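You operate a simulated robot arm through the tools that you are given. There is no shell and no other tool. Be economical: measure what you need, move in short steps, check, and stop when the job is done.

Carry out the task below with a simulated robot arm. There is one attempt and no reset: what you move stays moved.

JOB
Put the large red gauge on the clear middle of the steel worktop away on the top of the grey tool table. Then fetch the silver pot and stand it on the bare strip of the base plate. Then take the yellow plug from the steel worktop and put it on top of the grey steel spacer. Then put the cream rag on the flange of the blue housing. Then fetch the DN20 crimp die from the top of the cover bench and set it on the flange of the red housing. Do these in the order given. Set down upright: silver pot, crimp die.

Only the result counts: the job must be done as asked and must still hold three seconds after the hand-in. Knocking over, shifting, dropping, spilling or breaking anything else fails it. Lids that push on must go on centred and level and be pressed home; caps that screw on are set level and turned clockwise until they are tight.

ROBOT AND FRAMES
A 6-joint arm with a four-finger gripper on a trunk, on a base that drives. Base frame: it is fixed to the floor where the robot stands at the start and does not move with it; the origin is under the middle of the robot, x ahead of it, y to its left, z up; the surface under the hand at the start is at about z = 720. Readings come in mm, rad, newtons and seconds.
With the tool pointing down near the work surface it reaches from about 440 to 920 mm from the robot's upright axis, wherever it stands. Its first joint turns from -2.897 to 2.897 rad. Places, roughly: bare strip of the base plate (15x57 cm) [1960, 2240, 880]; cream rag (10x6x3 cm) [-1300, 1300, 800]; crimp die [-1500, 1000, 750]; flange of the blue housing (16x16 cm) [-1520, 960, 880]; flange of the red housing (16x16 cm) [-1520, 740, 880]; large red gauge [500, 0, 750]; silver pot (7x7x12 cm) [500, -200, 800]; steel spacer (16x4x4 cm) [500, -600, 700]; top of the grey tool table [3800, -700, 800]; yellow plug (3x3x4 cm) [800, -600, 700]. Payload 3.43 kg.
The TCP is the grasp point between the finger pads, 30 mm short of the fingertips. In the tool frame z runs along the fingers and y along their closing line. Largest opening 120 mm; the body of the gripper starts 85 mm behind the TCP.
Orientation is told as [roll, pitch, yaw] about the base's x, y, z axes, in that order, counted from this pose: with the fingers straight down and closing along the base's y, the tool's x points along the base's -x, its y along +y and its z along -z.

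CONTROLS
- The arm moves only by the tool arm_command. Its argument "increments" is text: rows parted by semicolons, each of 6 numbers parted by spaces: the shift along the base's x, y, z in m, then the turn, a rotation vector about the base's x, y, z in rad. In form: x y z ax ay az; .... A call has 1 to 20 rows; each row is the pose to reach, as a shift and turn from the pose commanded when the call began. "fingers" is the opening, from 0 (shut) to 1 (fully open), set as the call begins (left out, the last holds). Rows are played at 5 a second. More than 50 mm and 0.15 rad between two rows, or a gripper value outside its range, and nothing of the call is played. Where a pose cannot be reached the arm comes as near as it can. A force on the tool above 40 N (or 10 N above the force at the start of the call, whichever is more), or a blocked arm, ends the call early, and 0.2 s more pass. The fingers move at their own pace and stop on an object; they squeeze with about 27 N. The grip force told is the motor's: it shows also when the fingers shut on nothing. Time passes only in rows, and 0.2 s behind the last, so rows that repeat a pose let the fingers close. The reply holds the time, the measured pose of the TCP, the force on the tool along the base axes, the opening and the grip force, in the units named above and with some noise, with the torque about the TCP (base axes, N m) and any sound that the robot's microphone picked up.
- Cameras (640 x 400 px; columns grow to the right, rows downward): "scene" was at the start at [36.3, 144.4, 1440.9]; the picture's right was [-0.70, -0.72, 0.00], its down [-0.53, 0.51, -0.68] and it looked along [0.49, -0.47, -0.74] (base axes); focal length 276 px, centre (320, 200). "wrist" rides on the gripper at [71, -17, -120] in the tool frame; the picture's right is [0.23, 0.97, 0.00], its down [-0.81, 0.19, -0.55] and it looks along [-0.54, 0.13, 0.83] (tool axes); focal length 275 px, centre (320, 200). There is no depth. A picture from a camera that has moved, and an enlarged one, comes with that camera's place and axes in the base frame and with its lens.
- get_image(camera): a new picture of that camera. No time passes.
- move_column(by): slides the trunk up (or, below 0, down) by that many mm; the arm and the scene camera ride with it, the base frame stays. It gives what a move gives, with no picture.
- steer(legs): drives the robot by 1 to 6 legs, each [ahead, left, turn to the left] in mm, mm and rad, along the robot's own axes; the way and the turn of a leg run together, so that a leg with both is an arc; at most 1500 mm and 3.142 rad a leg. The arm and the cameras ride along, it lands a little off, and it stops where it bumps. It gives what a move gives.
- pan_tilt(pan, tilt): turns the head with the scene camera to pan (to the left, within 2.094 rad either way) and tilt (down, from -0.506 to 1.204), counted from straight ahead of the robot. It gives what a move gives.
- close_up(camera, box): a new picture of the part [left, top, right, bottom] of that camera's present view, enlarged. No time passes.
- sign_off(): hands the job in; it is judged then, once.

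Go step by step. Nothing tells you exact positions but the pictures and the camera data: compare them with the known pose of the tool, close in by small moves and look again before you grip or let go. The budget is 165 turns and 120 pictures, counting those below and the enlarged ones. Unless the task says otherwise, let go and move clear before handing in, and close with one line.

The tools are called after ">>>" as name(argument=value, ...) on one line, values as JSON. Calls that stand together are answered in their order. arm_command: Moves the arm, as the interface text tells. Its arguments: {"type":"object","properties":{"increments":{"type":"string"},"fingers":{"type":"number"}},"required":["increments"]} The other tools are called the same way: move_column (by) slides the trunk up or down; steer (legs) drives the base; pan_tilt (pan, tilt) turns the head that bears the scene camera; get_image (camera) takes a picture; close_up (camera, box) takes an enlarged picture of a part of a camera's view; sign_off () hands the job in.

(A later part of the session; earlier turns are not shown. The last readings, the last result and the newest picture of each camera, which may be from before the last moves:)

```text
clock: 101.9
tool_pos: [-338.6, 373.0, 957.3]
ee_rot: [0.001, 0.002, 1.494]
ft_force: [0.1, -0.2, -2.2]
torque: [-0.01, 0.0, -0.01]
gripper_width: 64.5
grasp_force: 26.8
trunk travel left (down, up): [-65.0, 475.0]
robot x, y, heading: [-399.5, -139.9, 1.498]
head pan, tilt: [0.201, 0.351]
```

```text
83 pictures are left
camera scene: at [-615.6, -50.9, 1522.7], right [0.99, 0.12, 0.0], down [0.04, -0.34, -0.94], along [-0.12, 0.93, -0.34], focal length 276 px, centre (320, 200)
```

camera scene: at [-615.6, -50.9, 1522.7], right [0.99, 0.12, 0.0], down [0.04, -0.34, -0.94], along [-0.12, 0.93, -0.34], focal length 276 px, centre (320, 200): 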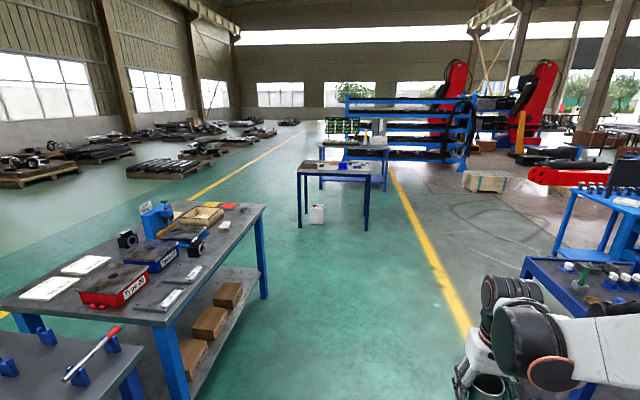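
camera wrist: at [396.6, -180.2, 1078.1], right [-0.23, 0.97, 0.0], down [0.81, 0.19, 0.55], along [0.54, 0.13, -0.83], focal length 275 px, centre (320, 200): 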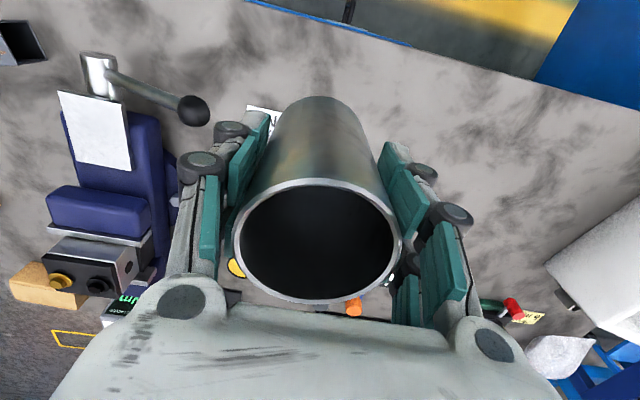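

I see the bench with blue and red housings on the left (x<-1230), a tool table on the right (x>240, y>1270), and more tables beyond. I'll drive down the aisle and look right.

>>> steer(legs=[[1450, 0, 0]])

>>> pan_tilt(pan=-1.7, tilt=0.45)

>>> get_image(camera="scene")

>>> pan_tilt(pan=-0.4, tilt=0.45)

>>> get_image(camera="scene")

```text
clock: 105.4
tool_pos: [-418.7, 914.0, 956.9]
ee_rot: [0.001, 0.004, 1.608]
ft_force: [0.2, 1.2, -3.5]
torque: [-0.13, -0.02, -0.02]
gripper_width: 64.3
grasp_force: 27.0
trunk travel left (down, up): [-65.0, 475.0]
robot x, y, heading: [-424.0, 400.1, 1.602]
head pan, tilt: [0.201, 0.351]
stopped in leg 1: the robot was blocked; the commanded pose is now the measured one
```

```text
clock: 107.2
tool_pos: [-418.6, 912.6, 957.8]
ee_rot: [0.0, 0.002, 1.606]
ft_force: [0.2, 0.2, -3.3]
torque: [0.03, 0.01, 0.03]
gripper_width: 64.0
grasp_force: 27.0
trunk travel left (down, up): [-65.0, 475.0]
robot x, y, heading: [-424.4, 397.0, 1.607]
head pan, tilt: [-1.7, 0.45]
```

```text
82 pictures are left
camera scene: at [-532.9, 362.6, 1513.5], right [-0.09, -1.0, 0.0], down [-0.43, 0.04, -0.9], along [0.9, -0.08, -0.44], focal length 276 px, centre (320, 200)
```

scene: 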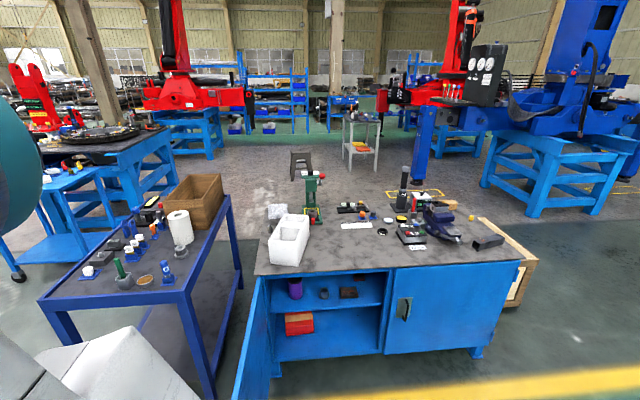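

```text
clock: 108.7
tool_pos: [-418.4, 912.1, 957.7]
ee_rot: [0.0, 0.002, 1.608]
ft_force: [-0.1, 0.2, -2.7]
torque: [-0.01, 0.02, 0.0]
gripper_width: 64.2
grasp_force: 26.8
trunk travel left (down, up): [-65.0, 475.0]
robot x, y, heading: [-423.8, 396.0, 1.606]
head pan, tilt: [-0.4, 0.45]
```

```text
81 pictures are left
camera scene: at [-591.7, 457.1, 1513.4], right [0.93, -0.36, 0.0], down [-0.16, -0.41, -0.9], along [0.32, 0.84, -0.44], focal length 276 px, centre (320, 200)
```

scene: 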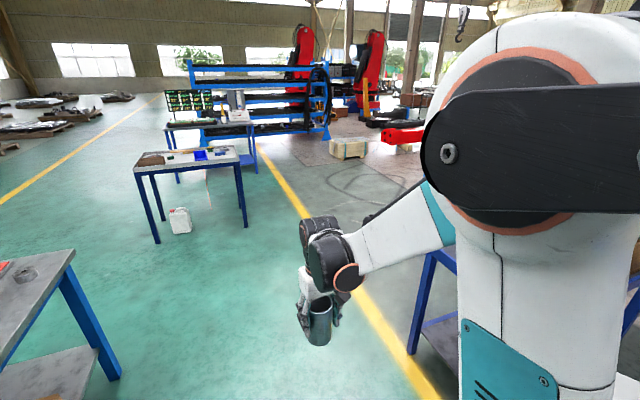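

I was blocked by the open cabinet door of the worktop. I'll step back, move left to clear it, and continue up the aisle.

>>> steer(legs=[[-60, 0, -0.036], [0, 260, 0], [1300, 0, 0]])

>>> pan_tilt(pan=-1.5, tilt=0.45)

>>> get_image(camera="scene")

```text
clock: 117.3
tool_pos: [-656.7, 2164.0, 956.2]
ee_rot: [0.001, 0.004, 1.564]
ft_force: [0.4, -1.1, -1.7]
torque: [0.02, 0.01, 0.01]
gripper_width: 63.7
grasp_force: 26.9
trunk travel left (down, up): [-65.0, 475.0]
robot x, y, heading: [-685.0, 1653.2, 1.556]
head pan, tilt: [-0.4, 0.45]
```

```text
clock: 118.7
tool_pos: [-656.3, 2165.3, 956.1]
ee_rot: [-0.001, 0.001, 1.565]
ft_force: [0.1, 0.4, -2.0]
torque: [-0.01, -0.01, 0.02]
gripper_width: 63.7
grasp_force: 27.6
trunk travel left (down, up): [-65.0, 475.0]
robot x, y, heading: [-684.8, 1653.2, 1.565]
head pan, tilt: [-1.499, 0.45]
```

```text
80 pictures are left
camera scene: at [-793.3, 1639.0, 1513.5], right [0.06, -1.0, 0.0], down [-0.43, -0.03, -0.9], along [0.9, 0.06, -0.44], focal length 276 px, centre (320, 200)
```

scene: 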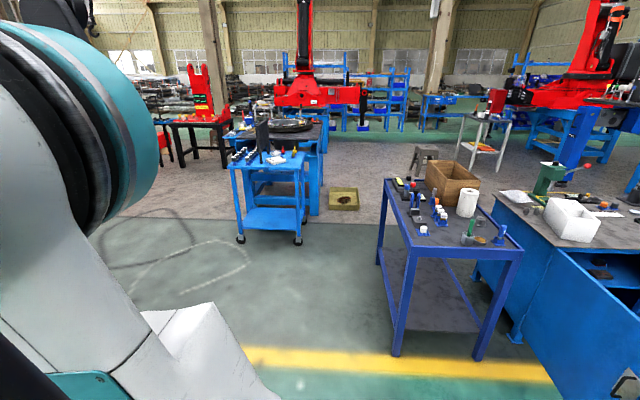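

The bare strip at (1960, 2240) is on the blue stand behind the cart, so I'll approach it from its right (-y) side. I'll turn to face +x and drive between the purple table and the cart.

>>> steer(legs=[[0, 0, -1.56], [1400, 20, 0]])

>>> pan_tilt(pan=-0.3, tilt=0.5)

>>> get_image(camera="scene")

```text
clock: 129.2
tool_pos: [1187.1, 1673.6, 957.1]
ee_rot: [0.0, 0.002, 0.024]
ft_force: [0.7, 0.5, -3.0]
torque: [-0.01, 0.0, 0.04]
gripper_width: 63.8
grasp_force: 26.9
trunk travel left (down, up): [-65.0, 475.0]
robot x, y, heading: [672.5, 1683.4, 0.024]
head pan, tilt: [-1.499, 0.45]
```

```text
clock: 130.7
tool_pos: [1187.6, 1673.6, 957.8]
ee_rot: [0.001, 0.001, 0.022]
ft_force: [-0.7, 0.1, -1.8]
torque: [0.0, -0.01, -0.05]
gripper_width: 64.0
grasp_force: 27.4
trunk travel left (down, up): [-65.0, 475.0]
robot x, y, heading: [672.8, 1689.5, 0.024]
head pan, tilt: [-0.3, 0.499]
```

```text
79 pictures are left
camera scene: at [735.9, 1859.3, 1509.0], right [-0.27, -0.96, 0.0], down [-0.46, 0.13, -0.88], along [0.84, -0.24, -0.48], focal length 276 px, centre (320, 200)
```

scene: 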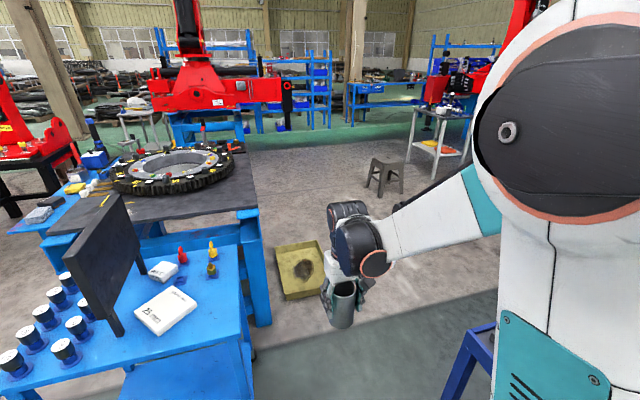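

The gap between the purple table and the cart is too tight. I'll instead go around the cart's far (+y) side, where the floor is open; first back out and go left for a look.

>>> move_column(by=120)

>>> steer(legs=[[-250, 0, 0], [0, 1350, -0.02], [300, 0, 0]])

>>> pan_tilt(pan=-0.7, tilt=0.5)

>>> get_image(camera="scene")

```text
clock: 132.2
tool_pos: [1186.5, 1672.3, 1077.1]
ee_rot: [-0.001, 0.003, 0.024]
ft_force: [0.1, 0.2, -2.1]
torque: [0.02, 0.0, 0.02]
gripper_width: 63.8
grasp_force: 26.7
trunk travel left (down, up): [-185.0, 355.0]
robot x, y, heading: [673.1, 1687.2, 0.022]
head pan, tilt: [-0.3, 0.499]
```

```text
clock: 142.0
tool_pos: [1214.6, 3011.4, 1076.3]
ee_rot: [0.0, 0.001, 0.009]
ft_force: [0.2, 0.1, -2.0]
torque: [-0.01, 0.03, 0.01]
gripper_width: 63.9
grasp_force: 27.5
trunk travel left (down, up): [-185.0, 355.0]
robot x, y, heading: [700.3, 3030.4, 0.006]
head pan, tilt: [-0.3, 0.499]
```

```text
clock: 142.8
tool_pos: [1214.7, 3012.3, 1075.9]
ee_rot: [0.0, 0.002, 0.009]
ft_force: [1.1, 0.3, -1.6]
torque: [0.03, 0.0, 0.0]
gripper_width: 64.0
grasp_force: 27.5
trunk travel left (down, up): [-185.0, 355.0]
robot x, y, heading: [698.4, 3032.4, 0.007]
head pan, tilt: [-0.7, 0.499]
```

```text
78 pictures are left
camera scene: at [748.9, 3173.9, 1629.0], right [-0.64, -0.77, 0.0], down [-0.37, 0.31, -0.88], along [0.68, -0.56, -0.48], focal length 276 px, centre (320, 200)
```

scene: 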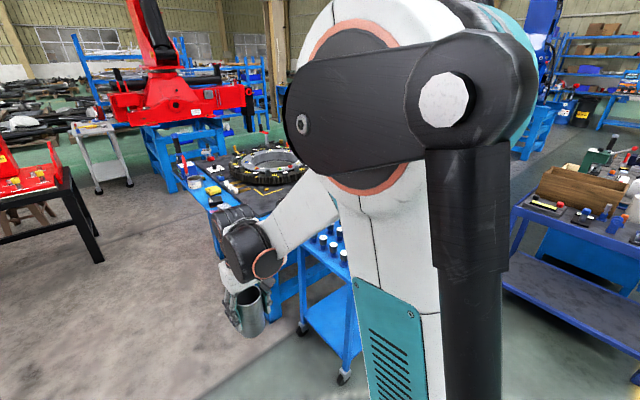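

>>> close_up(camera="scene", box=[150, 130, 360, 340])

```text
1.90 times, centred on (255, 235) of scene
camera zoom: at [748.9, 3173.9, 1629.0], right [-0.64, -0.77, 0.0], down [-0.37, 0.31, -0.88], along [0.68, -0.56, -0.48], focal length 525 px, centre (444, 133)
```

zoom: 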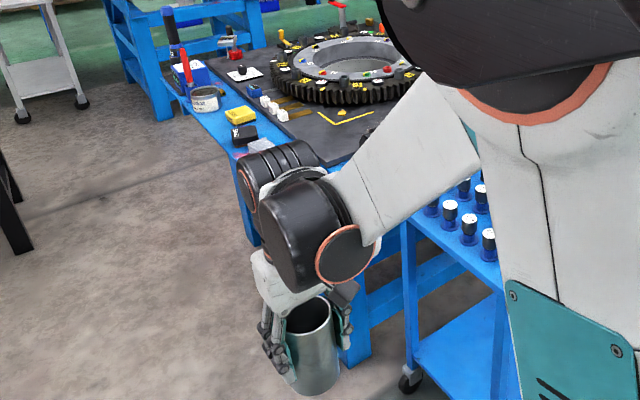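

The stand's near-left leg is at about (1931, 2640) and the cart spans x 1350–1760, y<2520. I'll drive to about (1480, 2950) and turn to face the strip.

>>> steer(legs=[[780, -85, 0], [0, 0, -0.853]])

>>> get_image(camera="wrist")

>>> pan_tilt(pan=-0.3, tilt=0.7)

>>> get_image(camera="scene")

```text
clock: 149.2
tool_pos: [1799.8, 2557.1, 1076.4]
ee_rot: [0.0, 0.002, -0.839]
ft_force: [0.9, -0.1, -2.2]
torque: [0.03, 0.01, -0.01]
gripper_width: 63.4
grasp_force: 26.6
trunk travel left (down, up): [-185.0, 355.0]
robot x, y, heading: [1470.7, 2955.1, -0.841]
head pan, tilt: [-0.7, 0.499]
```

```text
76 pictures are left
camera wrist: at [1739.8, 2599.1, 1197.7], right [0.57, 0.82, 0.0], down [0.69, -0.48, 0.55], along [0.45, -0.31, -0.83], focal length 275 px, centre (320, 200)
```

wrist: 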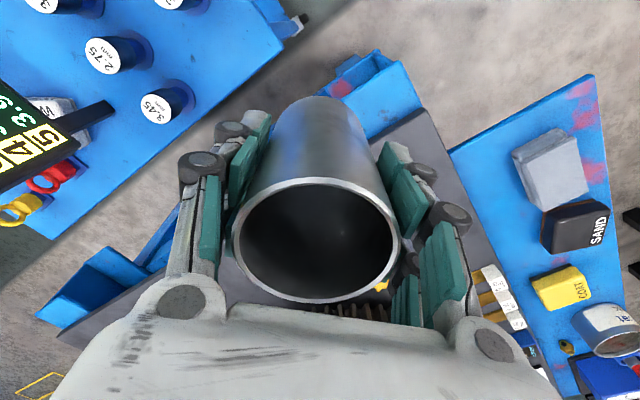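

```text
clock: 150.1
tool_pos: [1799.4, 2556.8, 1076.0]
ee_rot: [-0.001, 0.002, -0.838]
ft_force: [-0.2, -0.2, -2.0]
torque: [0.03, 0.01, 0.02]
gripper_width: 63.8
grasp_force: 27.0
trunk travel left (down, up): [-185.0, 355.0]
robot x, y, heading: [1476.2, 2955.4, -0.837]
head pan, tilt: [-0.3, 0.7]
```

```text
75 pictures are left
camera scene: at [1645.1, 3026.1, 1611.3], right [-0.91, -0.42, 0.0], down [-0.27, 0.59, -0.77], along [0.32, -0.7, -0.64], focal length 276 px, centre (320, 200)
```

scene: 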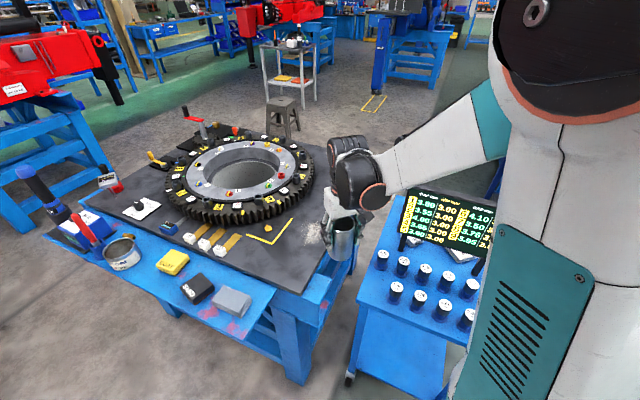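

The plate corner is near (1885, 2643), and the strip between its edge and the gear ring is clear. I'll extend the arm to (1955, 2400) above the strip.

>>> arm_command(increments="0.031 -0.031 0 0 0 0;0.062 -0.063 0 0 0 0;0.093 -0.094 0 0 0 0;0.124 -0.126 0 0 0 0;0.155 -0.157 0 0 0 0;0.155 -0.157 -0.03 0 0 0;0.155 -0.157 -0.06 0 0 0;0.155 -0.157 -0.09 0 0 0;0.155 -0.157 -0.09 0 0 0")

>>> get_image(camera="scene")

>>> get_image(camera="wrist")

```text
clock: 152.1
tool_pos: [1953.4, 2398.6, 986.0]
ee_rot: [0.001, 0.002, -0.837]
ft_force: [-0.1, -0.2, -2.3]
torque: [0.04, -0.01, 0.02]
gripper_width: 63.8
grasp_force: 27.3
trunk travel left (down, up): [-185.0, 355.0]
robot x, y, heading: [1477.0, 2952.3, -0.842]
head pan, tilt: [-0.3, 0.7]
```

```text
74 pictures are left
camera scene: at [1645.3, 3025.9, 1611.3], right [-0.91, -0.42, 0.0], down [-0.27, 0.59, -0.76], along [0.32, -0.69, -0.64], focal length 276 px, centre (320, 200)
```

scene: 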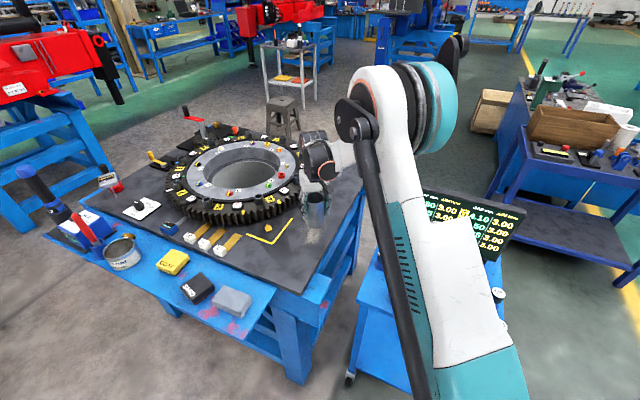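

```text
73 pictures are left
camera wrist: at [1894.4, 2440.9, 1107.3], right [0.57, 0.82, 0.0], down [0.69, -0.48, 0.55], along [0.45, -0.31, -0.83], focal length 275 px, centre (320, 200)
```

wrist: 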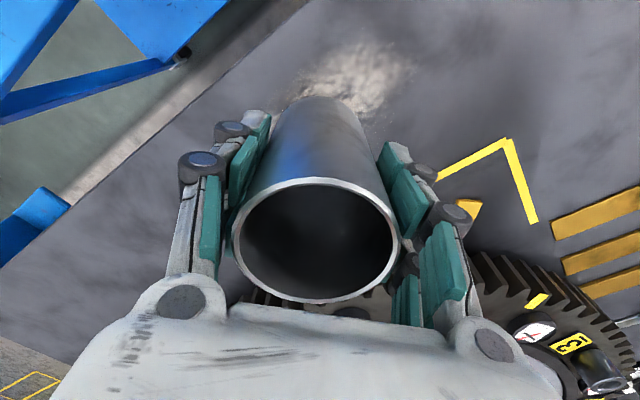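

There's a light dusty patch near (1934, 2442), so I'll shift 50 mm further along the strip and look before descending.

>>> arm_command(increments="-0.002 -0.03 0 0 0 0;-0.003 -0.055 0 0 0 0;-0.003 -0.055 -0.015 0 0 0;-0.003 -0.055 -0.018 0 0 0")

>>> get_image(camera="wrist")

>>> close_up(camera="scene", box=[240, 120, 380, 260])

```text
clock: 153.1
tool_pos: [1951.9, 2344.4, 969.3]
ee_rot: [0.0, 0.001, -0.839]
ft_force: [0.0, -0.4, -2.7]
torque: [0.0, 0.03, 0.02]
gripper_width: 63.7
grasp_force: 26.5
trunk travel left (down, up): [-185.0, 355.0]
robot x, y, heading: [1474.2, 2954.9, -0.838]
head pan, tilt: [-0.3, 0.7]
```

```text
72 pictures are left
camera wrist: at [1892.3, 2386.2, 1090.1], right [0.57, 0.82, 0.0], down [0.69, -0.48, 0.55], along [0.45, -0.31, -0.83], focal length 275 px, centre (320, 200)
```

wrist: 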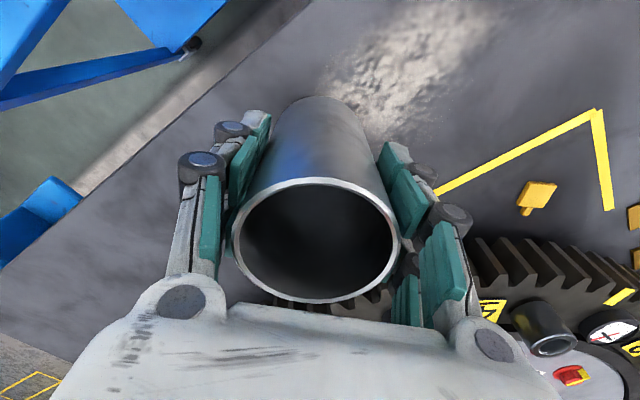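

```text
2.86 times, centred on (310, 190) of scene
camera zoom: at [1645.5, 3026.0, 1611.2], right [-0.91, -0.42, 0.0], down [-0.27, 0.59, -0.76], along [0.32, -0.69, -0.64], focal length 787 px, centre (349, 229)
```

zoom: 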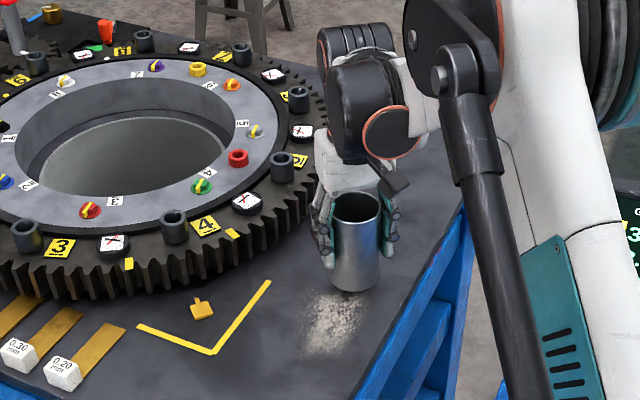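

The patch reaches to about y 2380, so I'll shift another 28 mm away and then feel down onto the plate.

>>> arm_command(increments="-0.003 -0.015 0 0 0 0;-0.006 -0.03 0 0 0 0;-0.006 -0.03 -0.005 0 0 0;-0.006 -0.03 -0.008 0 0 0;-0.006 -0.03 -0.011 0 0 0;-0.006 -0.03 -0.013 0 0 0")

```text
clock: 154.5
tool_pos: [1945.6, 2316.3, 956.0]
ee_rot: [0.0, 0.001, -0.837]
ft_force: [-0.6, 0.1, -2.9]
torque: [0.0, -0.01, -0.01]
gripper_width: 63.6
grasp_force: 27.4
trunk travel left (down, up): [-185.0, 355.0]
robot x, y, heading: [1472.4, 2959.2, -0.837]
head pan, tilt: [-0.3, 0.7]
```

>>> arm_command(increments="0 0 -0.002 0 0 0;0 0 -0.004 0 0 0;0 0 -0.006 0 0 0;0 0 -0.007 0 0 0")

>>> get_image(camera="wrist")

```text
clock: 155.5
tool_pos: [1945.7, 2315.7, 950.2]
ee_rot: [0.0, 0.0, -0.837]
ft_force: [4.9, -2.9, 20.8]
torque: [-0.21, -0.2, 0.14]
gripper_width: 64.1
grasp_force: 26.9
trunk travel left (down, up): [-185.0, 355.0]
robot x, y, heading: [1474.8, 2956.8, -0.842]
head pan, tilt: [-0.3, 0.7]
```

```text
70 pictures are left
camera wrist: at [1885.6, 2357.9, 1071.0], right [0.57, 0.82, 0.0], down [0.69, -0.47, 0.55], along [0.45, -0.31, -0.83], focal length 275 px, centre (320, 200)
```

wrist: 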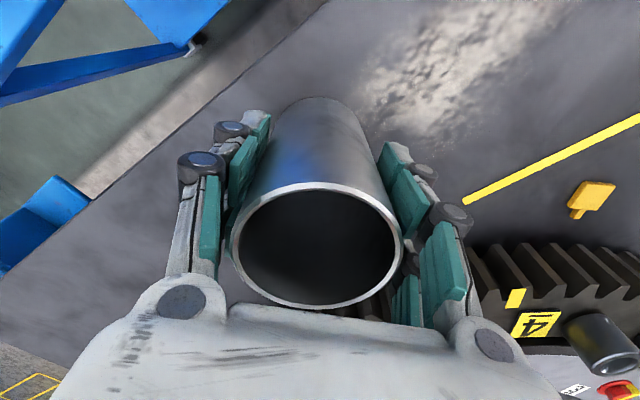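

In contact with the plate. I'll release with a small opening and rise straight up.

>>> arm_command(increments="0 0 0.001 0 0 0;0 0 0.001 0 0 0;0 0 0.001 0 0 0;0 0 0.03 0 0 0;0 0 0.07 0 0 0;0 0 0.11 0 0 0;0 0 0.15 0 0 0;0 0 0.19 0 0 0;0 0 0.2 0 0 0", fingers=0.72)

>>> get_image(camera="wrist")

>>> close_up(camera="scene", box=[240, 120, 380, 260])

```text
clock: 157.5
tool_pos: [1946.1, 2315.9, 1150.3]
ee_rot: [0.001, 0.002, -0.836]
ft_force: [0.6, 0.1, 0.4]
torque: [-0.02, -0.01, 0.05]
gripper_width: 86.3
grasp_force: 0.1
trunk travel left (down, up): [-185.0, 355.0]
robot x, y, heading: [1474.8, 2954.4, -0.837]
head pan, tilt: [-0.3, 0.7]
```

```text
69 pictures are left
camera wrist: at [1885.8, 2356.9, 1270.3], right [0.57, 0.82, 0.0], down [0.69, -0.48, 0.55], along [0.45, -0.31, -0.83], focal length 275 px, centre (320, 200)
```

wrist: 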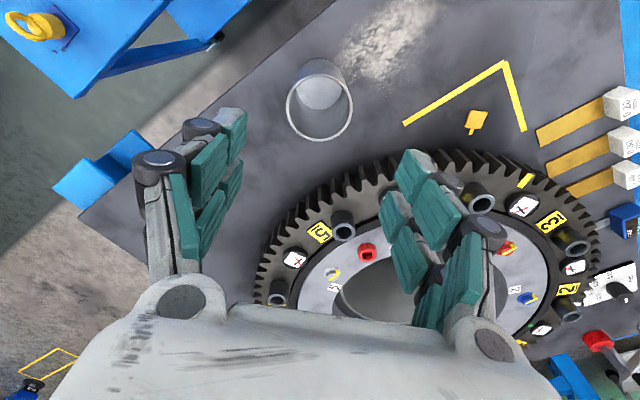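

```text
2.86 times, centred on (310, 190) of scene
camera zoom: at [1645.0, 3026.3, 1611.2], right [-0.91, -0.42, 0.0], down [-0.27, 0.59, -0.76], along [0.32, -0.69, -0.64], focal length 787 px, centre (349, 229)
```

zoom: 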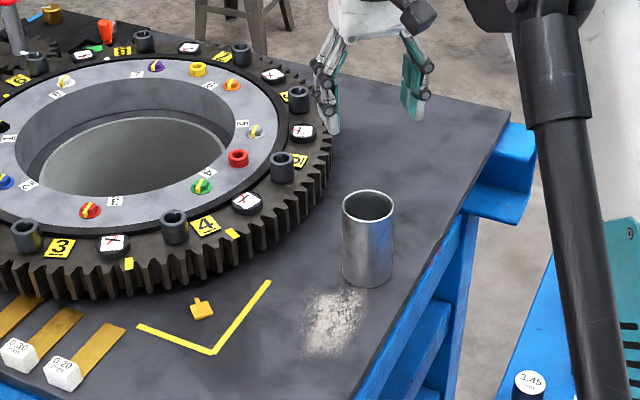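

The pot stands upright on the strip. I'll retract the arm and drive back to the worktop for the yellow plug.

>>> arm_command(increments="-0.025 0.041 0 0 0 0;-0.05 0.082 0 0 0 0;-0.075 0.123 0 0 0 0;-0.1 0.164 0 0 0 0;-0.125 0.205 0 0 0 0;-0.146 0.241 0 0 0 0")

>>> steer(legs=[[0, 0, 0.838], [-775, 75, 0], [0, -1330, 0], [-1380, 0, 0]])

```text
clock: 158.9
tool_pos: [1798.5, 2557.7, 1151.0]
ee_rot: [0.0, 0.0, -0.838]
ft_force: [-0.1, 0.3, -0.1]
torque: [0.02, 0.0, 0.01]
gripper_width: 86.5
grasp_force: 0.2
trunk travel left (down, up): [-185.0, 355.0]
robot x, y, heading: [1474.0, 2955.7, -0.837]
head pan, tilt: [-0.3, 0.7]
```

```text
clock: 177.9
tool_pos: [-154.1, 1682.6, 1150.5]
ee_rot: [0.0, 0.003, 0.029]
ft_force: [-0.7, 0.0, 0.5]
torque: [0.0, 0.0, 0.0]
gripper_width: 86.5
grasp_force: 0.0
trunk travel left (down, up): [-185.0, 355.0]
robot x, y, heading: [-667.2, 1693.3, 0.033]
head pan, tilt: [-0.3, 0.7]
```

>>> steer(legs=[[0, 0, -0.031], [0, -1150, 0], [0, -1150, 0], [620, 0, 0]])

>>> pan_tilt(pan=-0.3, tilt=0.9)

>>> get_image(camera="scene")

>>> get_image(camera="wrist")

```text
clock: 192.9
tool_pos: [487.0, -655.5, 1148.7]
ee_rot: [0.0, 0.001, 0.018]
ft_force: [-0.8, 0.7, 0.9]
torque: [-0.02, 0.01, 0.01]
gripper_width: 86.5
grasp_force: 0.1
trunk travel left (down, up): [-185.0, 355.0]
robot x, y, heading: [-23.1, -639.2, 0.012]
head pan, tilt: [-0.3, 0.7]
```

```text
clock: 193.7
tool_pos: [490.1, -654.8, 1149.9]
ee_rot: [-0.001, 0.002, 0.018]
ft_force: [0.2, 0.7, 0.4]
torque: [0.0, 0.0, 0.02]
gripper_width: 86.3
grasp_force: 0.0
trunk travel left (down, up): [-185.0, 355.0]
robot x, y, heading: [-27.4, -635.6, 0.013]
head pan, tilt: [-0.3, 0.901]
```

```text
67 pictures are left
camera scene: at [27.3, -460.7, 1601.2], right [-0.28, -0.96, 0.0], down [-0.7, 0.21, -0.68], along [0.65, -0.19, -0.73], focal length 276 px, centre (320, 200)
```

scene: 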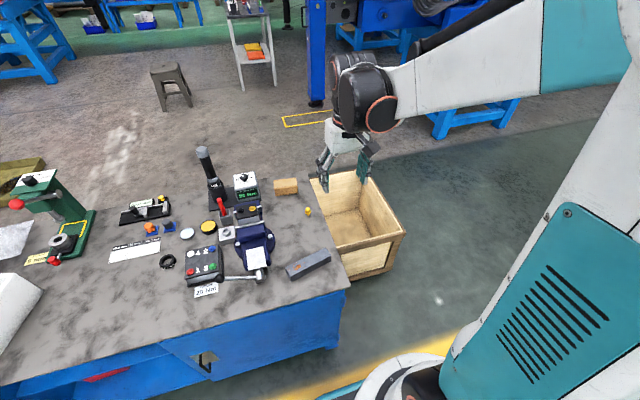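

```text
66 pictures are left
camera wrist: at [418.6, -673.0, 1270.4], right [-0.25, 0.97, 0.0], down [0.81, 0.21, 0.55], along [0.53, 0.14, -0.83], focal length 275 px, centre (320, 200)
```

wrist: 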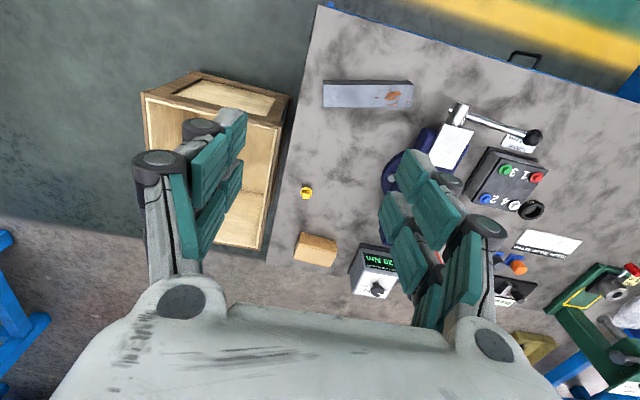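

The spacer's top centre is around (505, -562), and the plug is near (747, -620). Closer looks follow.

>>> close_up(camera="wrist", box=[280, 60, 440, 220])

>>> close_up(camera="scene", box=[260, 190, 360, 290])

```text
2.50 times, centred on (360, 140) of wrist
camera zoom: at [418.6, -673.0, 1270.4], right [-0.25, 0.97, 0.0], down [0.81, 0.21, 0.55], along [0.53, 0.14, -0.83], focal length 688 px, centre (220, 350)
```

zoom: 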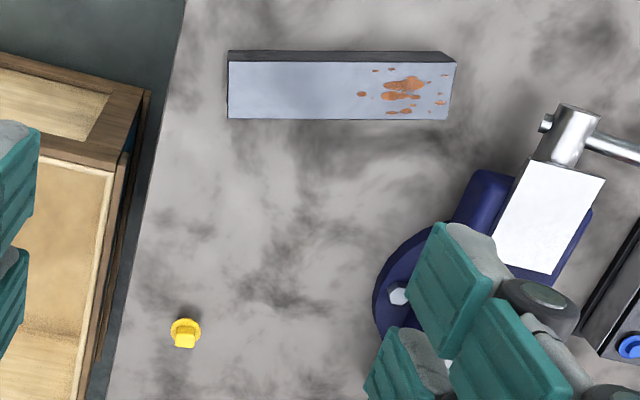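

```text
4.00 times, centred on (310, 240) of scene
camera zoom: at [27.3, -460.7, 1601.2], right [-0.28, -0.96, 0.0], down [-0.7, 0.21, -0.68], along [0.65, -0.19, -0.73], focal length 1102 px, centre (360, 40)
```

zoom: 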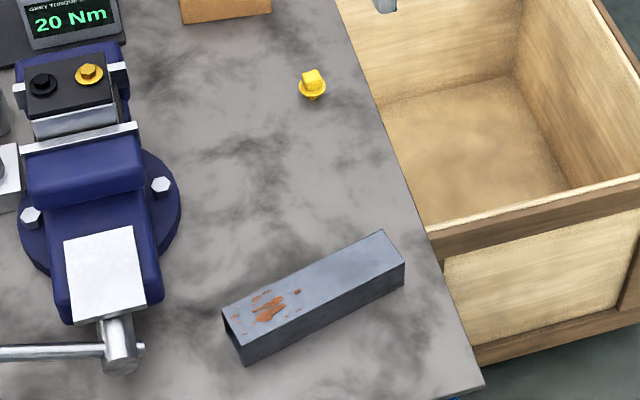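

>>> move_column(by=-150)

>>> arm_command(increments="0.04 0.007 0 0 0 0;0.08 0.014 0 0 0 0;0.12 0.021 0 0 0 0;0.16 0.028 0 0 0 0;0.2 0.035 -0.02 0 0 0;0.24 0.035 -0.05 0 0 0;0.255 0.035 -0.09 0 0 0;0.255 0.035 -0.13 0 0 0", fingers=0.5)

>>> get_image(camera="wrist")

>>> close_up(camera="wrist", box=[260, 60, 380, 200])

```text
clock: 195.4
tool_pos: [489.1, -653.6, 998.9]
ee_rot: [0.0, 0.002, 0.017]
ft_force: [0.2, 0.6, -0.6]
torque: [0.0, 0.02, 0.02]
gripper_width: 86.3
grasp_force: 0.0
trunk travel left (down, up): [-35.0, 505.0]
robot x, y, heading: [-25.2, -638.1, 0.016]
head pan, tilt: [-0.3, 0.901]
```

```text
clock: 197.2
tool_pos: [743.5, -619.0, 869.5]
ee_rot: [-0.001, 0.003, 0.018]
ft_force: [-0.1, -0.7, 0.1]
torque: [-0.01, -0.04, 0.07]
gripper_width: 59.9
grasp_force: 0.1
trunk travel left (down, up): [-35.0, 505.0]
robot x, y, heading: [-24.8, -636.8, 0.016]
head pan, tilt: [-0.3, 0.901]
```

```text
63 pictures are left
camera wrist: at [673.4, -635.5, 989.6], right [-0.25, 0.97, 0.0], down [0.81, 0.21, 0.55], along [0.53, 0.14, -0.83], focal length 275 px, centre (320, 200)
```

wrist: 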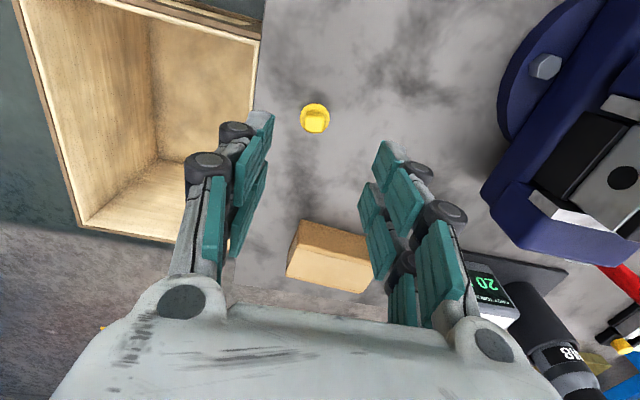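

```text
2.86 times, centred on (320, 130) of wrist
camera zoom: at [673.4, -635.5, 989.6], right [-0.25, 0.97, 0.0], down [0.81, 0.21, 0.55], along [0.53, 0.14, -0.83], focal length 786 px, centre (320, 400)
```

zoom: 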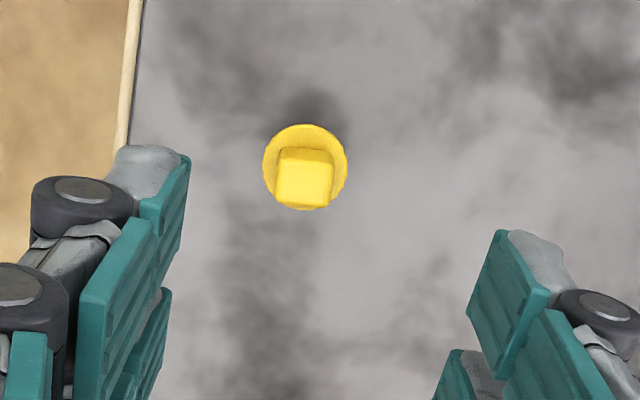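

The plug is at (746, -621) with a 29 mm flange and a square head about 18 mm wide. A side look will give me the flange height.

>>> close_up(camera="scene", box=[297, 200, 321, 220])

```text
16.00 times, centred on (309, 210) of scene
camera zoom: at [23.5, -459.5, 1445.1], right [-0.28, -0.96, 0.0], down [-0.75, 0.22, -0.62], along [0.6, -0.17, -0.78], focal length 4408 px, centre (496, 40)
```

zoom: 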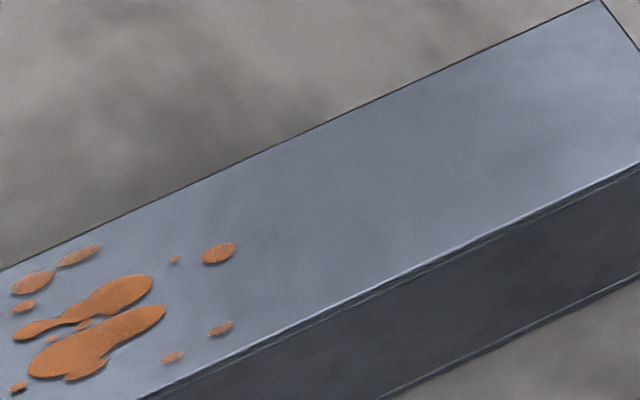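

>>> close_up(camera="scene", box=[293, 150, 321, 174])

```text
16.00 times, centred on (307, 162) of scene
camera zoom: at [23.5, -459.5, 1445.1], right [-0.28, -0.96, 0.0], down [-0.75, 0.22, -0.62], along [0.6, -0.17, -0.78], focal length 4408 px, centre (528, 808)
```

zoom: 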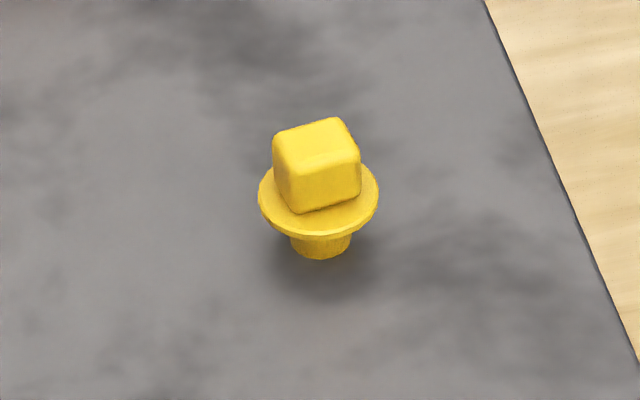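

The head spans roughly z 740–760 above the flange. I'll align the yaw with the square head and descend so the tips stay just above the flange.

>>> arm_command(increments="0.0025 -0.002 0 0 0 0.1;0.0025 -0.002 -0.02 0 0 0.2;0.0025 -0.002 -0.05 0 0 0.2;0.0025 -0.002 -0.07 0 0 0.2;0.0025 -0.002 -0.07 0 0 0.2", fingers=0.37)

>>> close_up(camera="wrist", box=[200, 80, 440, 260])

```text
clock: 198.4
tool_pos: [746.3, -621.8, 798.6]
ee_rot: [0.0, 0.002, 0.216]
ft_force: [-1.2, 0.5, -0.4]
torque: [0.0, 0.03, 0.0]
gripper_width: 44.5
grasp_force: 0.1
trunk travel left (down, up): [-35.0, 505.0]
robot x, y, heading: [-26.1, -638.2, 0.02]
head pan, tilt: [-0.3, 0.901]
```

```text
2.22 times, centred on (320, 170) of wrist
camera zoom: at [680.6, -653.1, 920.4], right [-0.43, 0.9, 0.0], down [0.75, 0.36, 0.55], along [0.5, 0.24, -0.83], focal length 612 px, centre (320, 267)
```

zoom: 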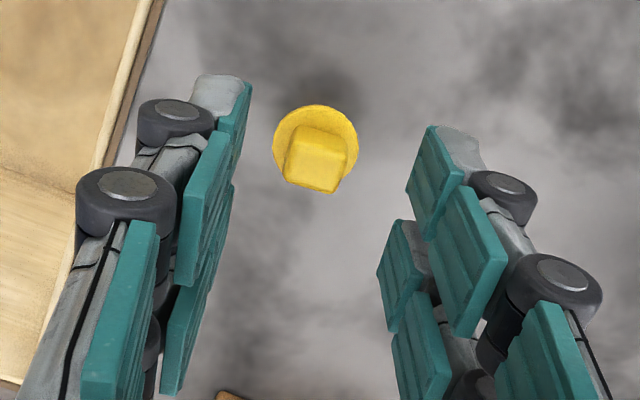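

The yaw matches the head and it is centred. Descending to z≈773 and closing.

>>> arm_command(increments="-0.001 0 -0.012 0 0 0;-0.001 0 -0.025 0 0 0;-0.001 0 -0.025 0 0 0")

>>> arm_command(increments="0 0 0 0 0 0;0 0 0 0 0 0;0 0 0 0 0 0;0 0 0 0 0 0", fingers=0)

>>> close_up(camera="wrist", box=[200, 80, 440, 260])

```text
clock: 199.2
tool_pos: [745.6, -621.6, 773.9]
ee_rot: [0.0, 0.003, 0.215]
ft_force: [0.8, 0.0, -0.1]
torque: [-0.01, 0.03, -0.02]
gripper_width: 44.3
grasp_force: 0.2
trunk travel left (down, up): [-35.0, 505.0]
robot x, y, heading: [-23.5, -634.4, 0.01]
head pan, tilt: [-0.3, 0.901]
```

```text
clock: 200.2
tool_pos: [744.8, -620.2, 774.5]
ee_rot: [-0.001, 0.001, 0.215]
ft_force: [-0.1, -0.4, 0.6]
torque: [0.0, -0.01, -0.02]
gripper_width: 16.5
grasp_force: 26.7
trunk travel left (down, up): [-35.0, 505.0]
robot x, y, heading: [-23.2, -638.9, 0.02]
head pan, tilt: [-0.3, 0.901]
```

```text
2.22 times, centred on (320, 170) of wrist
camera zoom: at [679.4, -652.9, 895.0], right [-0.43, 0.9, 0.0], down [0.75, 0.36, 0.55], along [0.5, 0.24, -0.83], focal length 612 px, centre (320, 267)
```

zoom: 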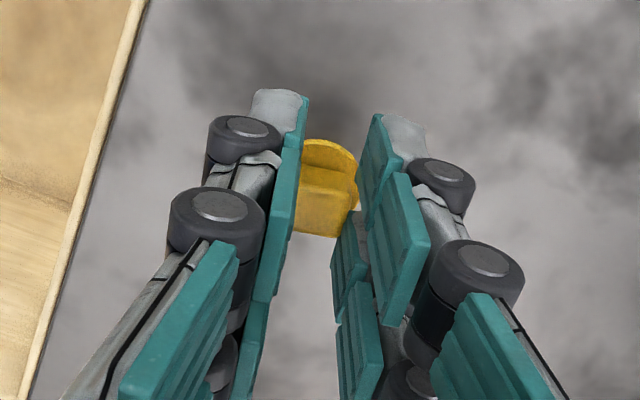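

The plug head is gripped at 16.5 mm. I'll lift and carry it over the spacer.

>>> arm_command(increments="0 0 0.04 0 0 0;0 0 0.08 0 0 0;0 0 0.12 0 0 0;-0.04 0.01 0.12 0 0 0;-0.08 0.02 0.12 0 0 0;-0.12 0.03 0.12 0 0 0;-0.16 0.04 0.12 0 0 0;-0.2 0.05 0.12 0 0 0;-0.238 0.06 0.12 0 0 0;-0.238 0.06 0.12 0 0 0")

>>> get_image(camera="wrist")

>>> get_image(camera="scene")

```text
clock: 202.4
tool_pos: [507.1, -562.1, 894.1]
ee_rot: [-0.001, 0.001, 0.218]
ft_force: [0.2, 0.0, 0.2]
torque: [0.0, 0.0, 0.03]
gripper_width: 16.4
grasp_force: 26.7
trunk travel left (down, up): [-35.0, 505.0]
robot x, y, heading: [-26.3, -638.1, 0.021]
head pan, tilt: [-0.3, 0.901]
```

```text
57 pictures are left
camera wrist: at [441.9, -593.4, 1014.8], right [-0.43, 0.9, 0.0], down [0.75, 0.36, 0.55], along [0.5, 0.24, -0.83], focal length 275 px, centre (320, 200)
```

wrist: 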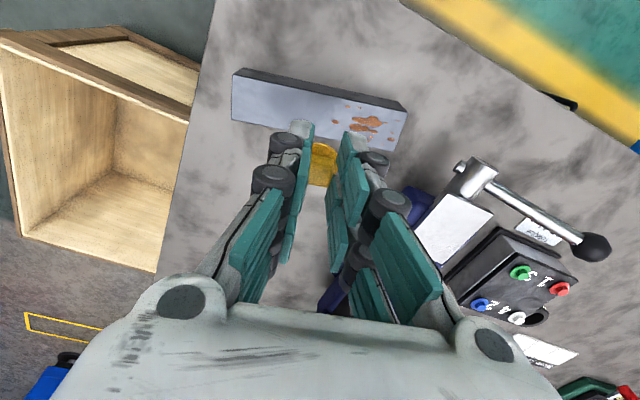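

```text
56 pictures are left
camera scene: at [22.9, -459.4, 1445.1], right [-0.28, -0.96, 0.0], down [-0.75, 0.22, -0.62], along [0.6, -0.17, -0.78], focal length 276 px, centre (320, 200)
```

scene: 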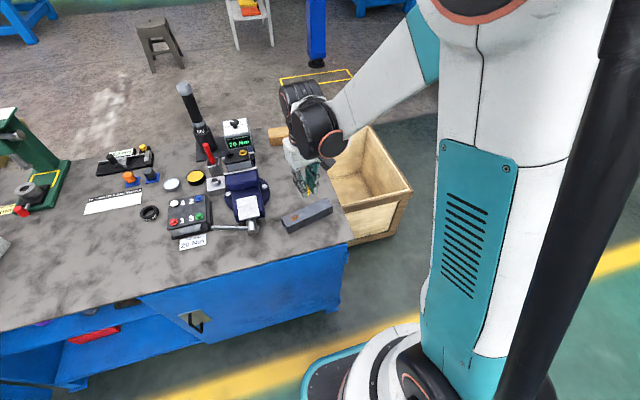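

The spacer's top centre is (511, -562), aligned with the gripper. I'll lower the plug onto it.

>>> arm_command(increments="0.004 0 -0.03 0 0 0;0.004 0 -0.06 0 0 0;0.004 0 -0.07 0 0 0;0.004 0 -0.07 0 0 0")

>>> close_up(camera="scene", box=[260, 130, 350, 240])

>>> close_up(camera="wrist", box=[200, 80, 440, 260])

```text
clock: 203.4
tool_pos: [511.3, -562.9, 825.2]
ee_rot: [0.0, 0.002, 0.217]
ft_force: [0.2, -0.5, -0.2]
torque: [-0.03, -0.03, -0.01]
gripper_width: 16.7
grasp_force: 27.5
trunk travel left (down, up): [-35.0, 505.0]
robot x, y, heading: [-23.8, -636.3, 0.018]
head pan, tilt: [-0.3, 0.901]
```

```text
3.64 times, centred on (305, 185) of scene
camera zoom: at [23.5, -459.4, 1445.1], right [-0.28, -0.96, 0.0], down [-0.75, 0.22, -0.62], along [0.6, -0.17, -0.78], focal length 1002 px, centre (374, 254)
```

zoom: 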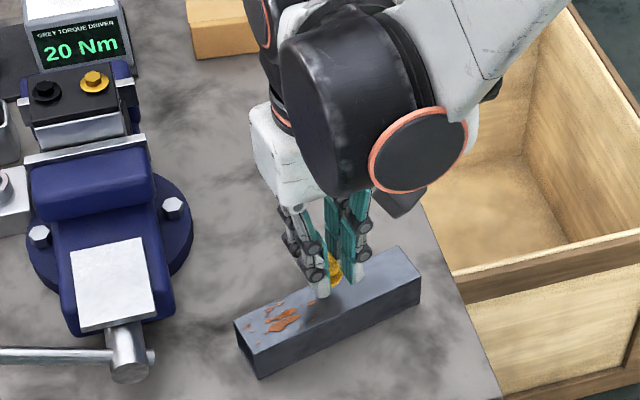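

```text
2.22 times, centred on (320, 170) of wrist
camera zoom: at [445.7, -594.0, 946.5], right [-0.43, 0.9, 0.0], down [0.75, 0.36, 0.55], along [0.5, 0.24, -0.83], focal length 612 px, centre (320, 267)
```

zoom: 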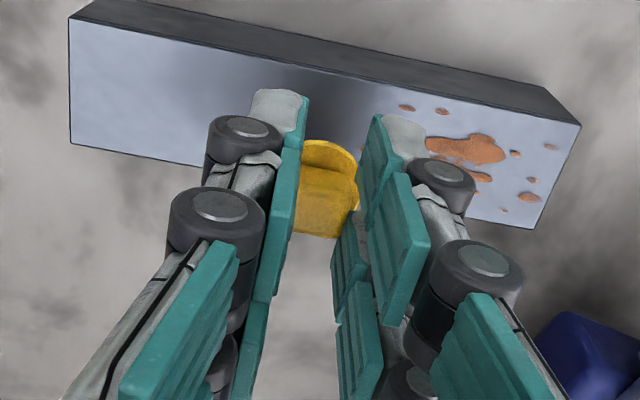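

>>> arm_command(increments="0 0 -0.004 0 0 0;0 0 -0.007 0 0 0;0 0 -0.009 0 0 0;0 0 -0.011 0 0 0;0 0 -0.012 0 0 0")

```text
clock: 204.6
tool_pos: [510.4, -561.6, 813.8]
ee_rot: [0.001, 0.0, 0.216]
ft_force: [3.0, -1.8, 10.7]
torque: [-0.05, -0.22, -0.03]
gripper_width: 16.6
grasp_force: 27.1
trunk travel left (down, up): [-35.0, 505.0]
robot x, y, heading: [-27.0, -638.5, 0.012]
head pan, tilt: [-0.3, 0.901]
```

In contact at the expected height. I'll release and rise.

>>> arm_command(increments="0 0 0.0005 0 0 0;0 0 0.0005 0 0 0;0 0 0.0005 0 0 0;0 0 0.03 0 0 0;0 0 0.07 0 0 0;0 0 0.11 0 0 0;0 0 0.15 0 0 0;0 0 0.19 0 0 0;0 0 0.22 0 0 0;0 0 0.22 0 0 -0.1;0 0 0.22 0 0 -0.2", fingers=0.4)

>>> close_up(camera="scene", box=[260, 130, 350, 240])

```text
clock: 207.0
tool_pos: [510.8, -562.9, 1031.9]
ee_rot: [0.0, 0.001, 0.013]
ft_force: [0.3, -0.1, -0.2]
torque: [0.0, 0.05, 0.0]
gripper_width: 48.0
grasp_force: 0.0
trunk travel left (down, up): [-35.0, 505.0]
robot x, y, heading: [-24.0, -638.5, 0.015]
head pan, tilt: [-0.3, 0.901]
```

```text
3.64 times, centred on (305, 185) of scene
camera zoom: at [24.6, -465.3, 1449.3], right [-0.34, -0.94, 0.0], down [-0.7, 0.26, -0.66], along [0.62, -0.23, -0.75], focal length 1002 px, centre (374, 254)
```

zoom: 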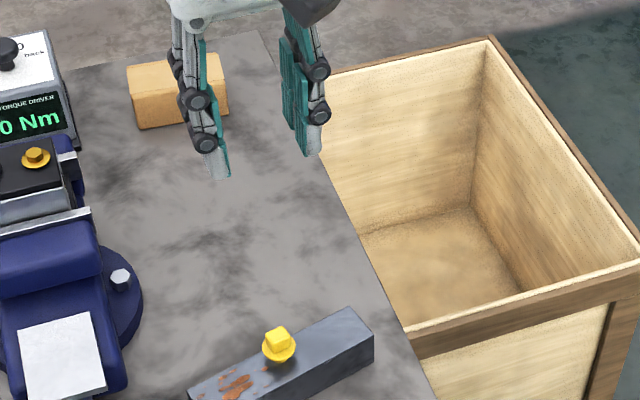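

The plug stands on the spacer. Next I'll drive to the housing bench on the other side of the aisle (x≈-1500), raising the trunk for a view.

>>> move_column(by=200)

>>> steer(legs=[[-640, 0, 0], [0, 820, -0.015], [0, 820, 0], [0, 0, 3.1]])

>>> pan_tilt(pan=-0.5, tilt=0.8)

>>> get_image(camera="scene")

>>> get_image(camera="wrist")

```text
clock: 209.2
tool_pos: [510.1, -561.8, 1232.0]
ee_rot: [-0.001, 0.002, 0.017]
ft_force: [0.1, -1.2, -0.4]
torque: [0.02, 0.0, 0.01]
gripper_width: 47.9
grasp_force: 0.1
trunk travel left (down, up): [-235.0, 305.0]
robot x, y, heading: [-20.8, -634.6, 0.011]
head pan, tilt: [-0.3, 0.901]
```

```text
clock: 227.9
tool_pos: [-1206.0, 926.4, 1232.8]
ee_rot: [0.0, 0.001, 3.124]
ft_force: [-0.4, -0.8, -0.3]
torque: [0.02, -0.05, -0.01]
gripper_width: 48.1
grasp_force: 0.1
trunk travel left (down, up): [-235.0, 305.0]
robot x, y, heading: [-669.3, 981.7, 3.125]
head pan, tilt: [-0.3, 0.901]
```

```text
clock: 228.7
tool_pos: [-1206.4, 925.0, 1232.7]
ee_rot: [0.0, 0.001, 3.125]
ft_force: [-0.4, -0.4, 0.6]
torque: [-0.01, 0.0, 0.01]
gripper_width: 48.0
grasp_force: 0.1
trunk travel left (down, up): [-235.0, 305.0]
robot x, y, heading: [-670.0, 984.5, 3.123]
head pan, tilt: [-0.499, 0.799]
```

```text
52 pictures are left
camera scene: at [-721.7, 822.5, 1653.0], right [0.49, 0.87, 0.0], down [0.62, -0.35, -0.7], along [-0.61, 0.34, -0.72], focal length 276 px, centre (320, 200)
```

scene: 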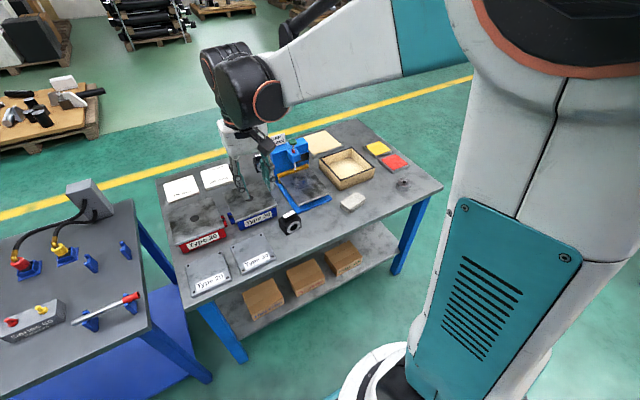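

```text
51 pictures are left
camera wrist: at [-1133.8, 941.1, 1353.2], right [0.21, -0.98, 0.0], down [-0.81, -0.18, 0.55], along [-0.54, -0.12, -0.83], focal length 275 px, centre (320, 200)
```

wrist: 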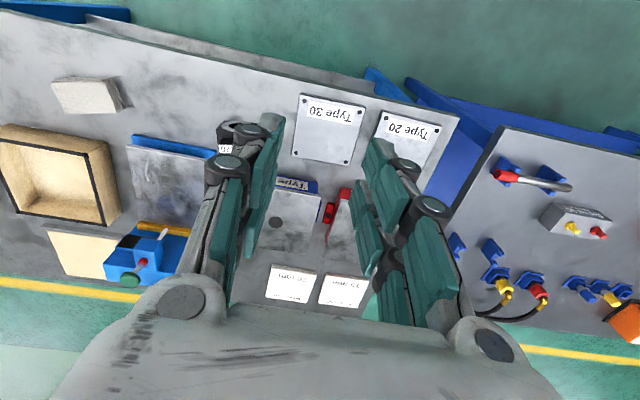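

>>> close_up(camera="scene", box=[150, 110, 350, 300])

>>> close_up(camera="scene", box=[260, 120, 430, 240])

```text
2.11 times, centred on (250, 205) of scene
camera zoom: at [-721.7, 822.5, 1653.0], right [0.49, 0.87, 0.0], down [0.62, -0.35, -0.7], along [-0.61, 0.34, -0.72], focal length 580 px, centre (467, 190)
```

zoom: 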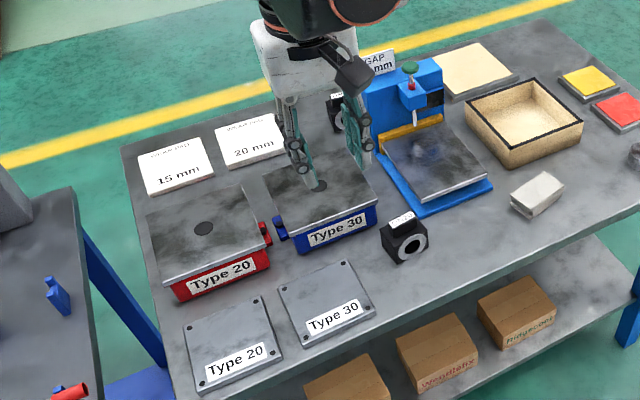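

```text
3.33 times, centred on (345, 180) of scene
camera zoom: at [-721.7, 822.5, 1653.0], right [0.49, 0.87, 0.0], down [0.62, -0.35, -0.7], along [-0.61, 0.34, -0.72], focal length 918 px, centre (237, 267)
```

zoom: 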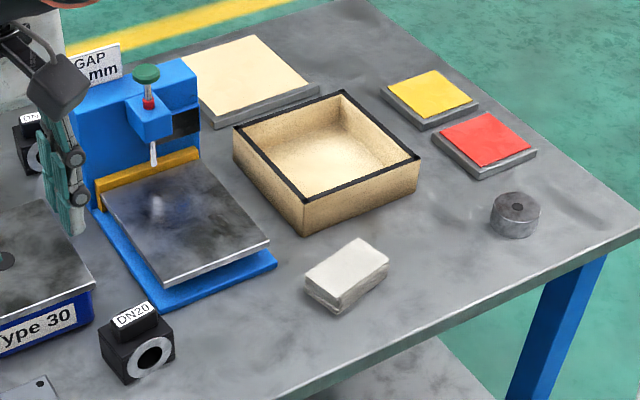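

The rag is at about (-1327, 1311). There are two crimp dies; I need to read their labels.

>>> close_up(camera="scene", box=[272, 200, 312, 240])

>>> close_up(camera="scene", box=[240, 125, 300, 185])

```text
10.00 times, centred on (292, 220) of scene
camera zoom: at [-721.7, 822.5, 1653.0], right [0.49, 0.87, 0.0], down [0.62, -0.35, -0.7], along [-0.61, 0.34, -0.72], focal length 2755 px, centre (600, 0)
```

zoom: 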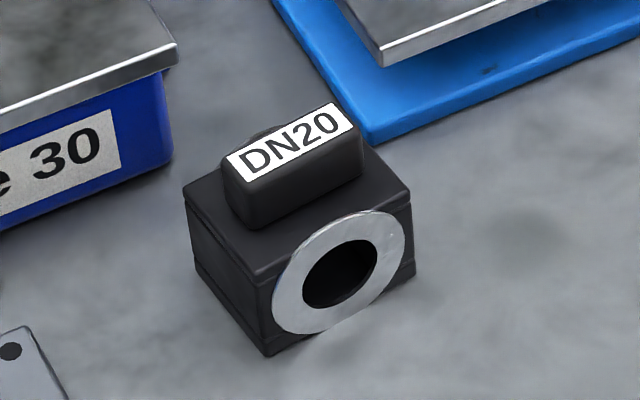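

```text
6.67 times, centred on (270, 155) of scene
camera zoom: at [-721.7, 822.5, 1653.0], right [0.49, 0.87, 0.0], down [0.62, -0.35, -0.7], along [-0.61, 0.34, -0.72], focal length 1837 px, centre (653, 500)
```

zoom: 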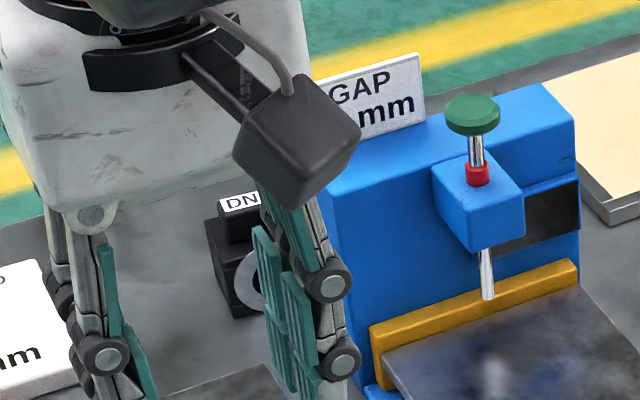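

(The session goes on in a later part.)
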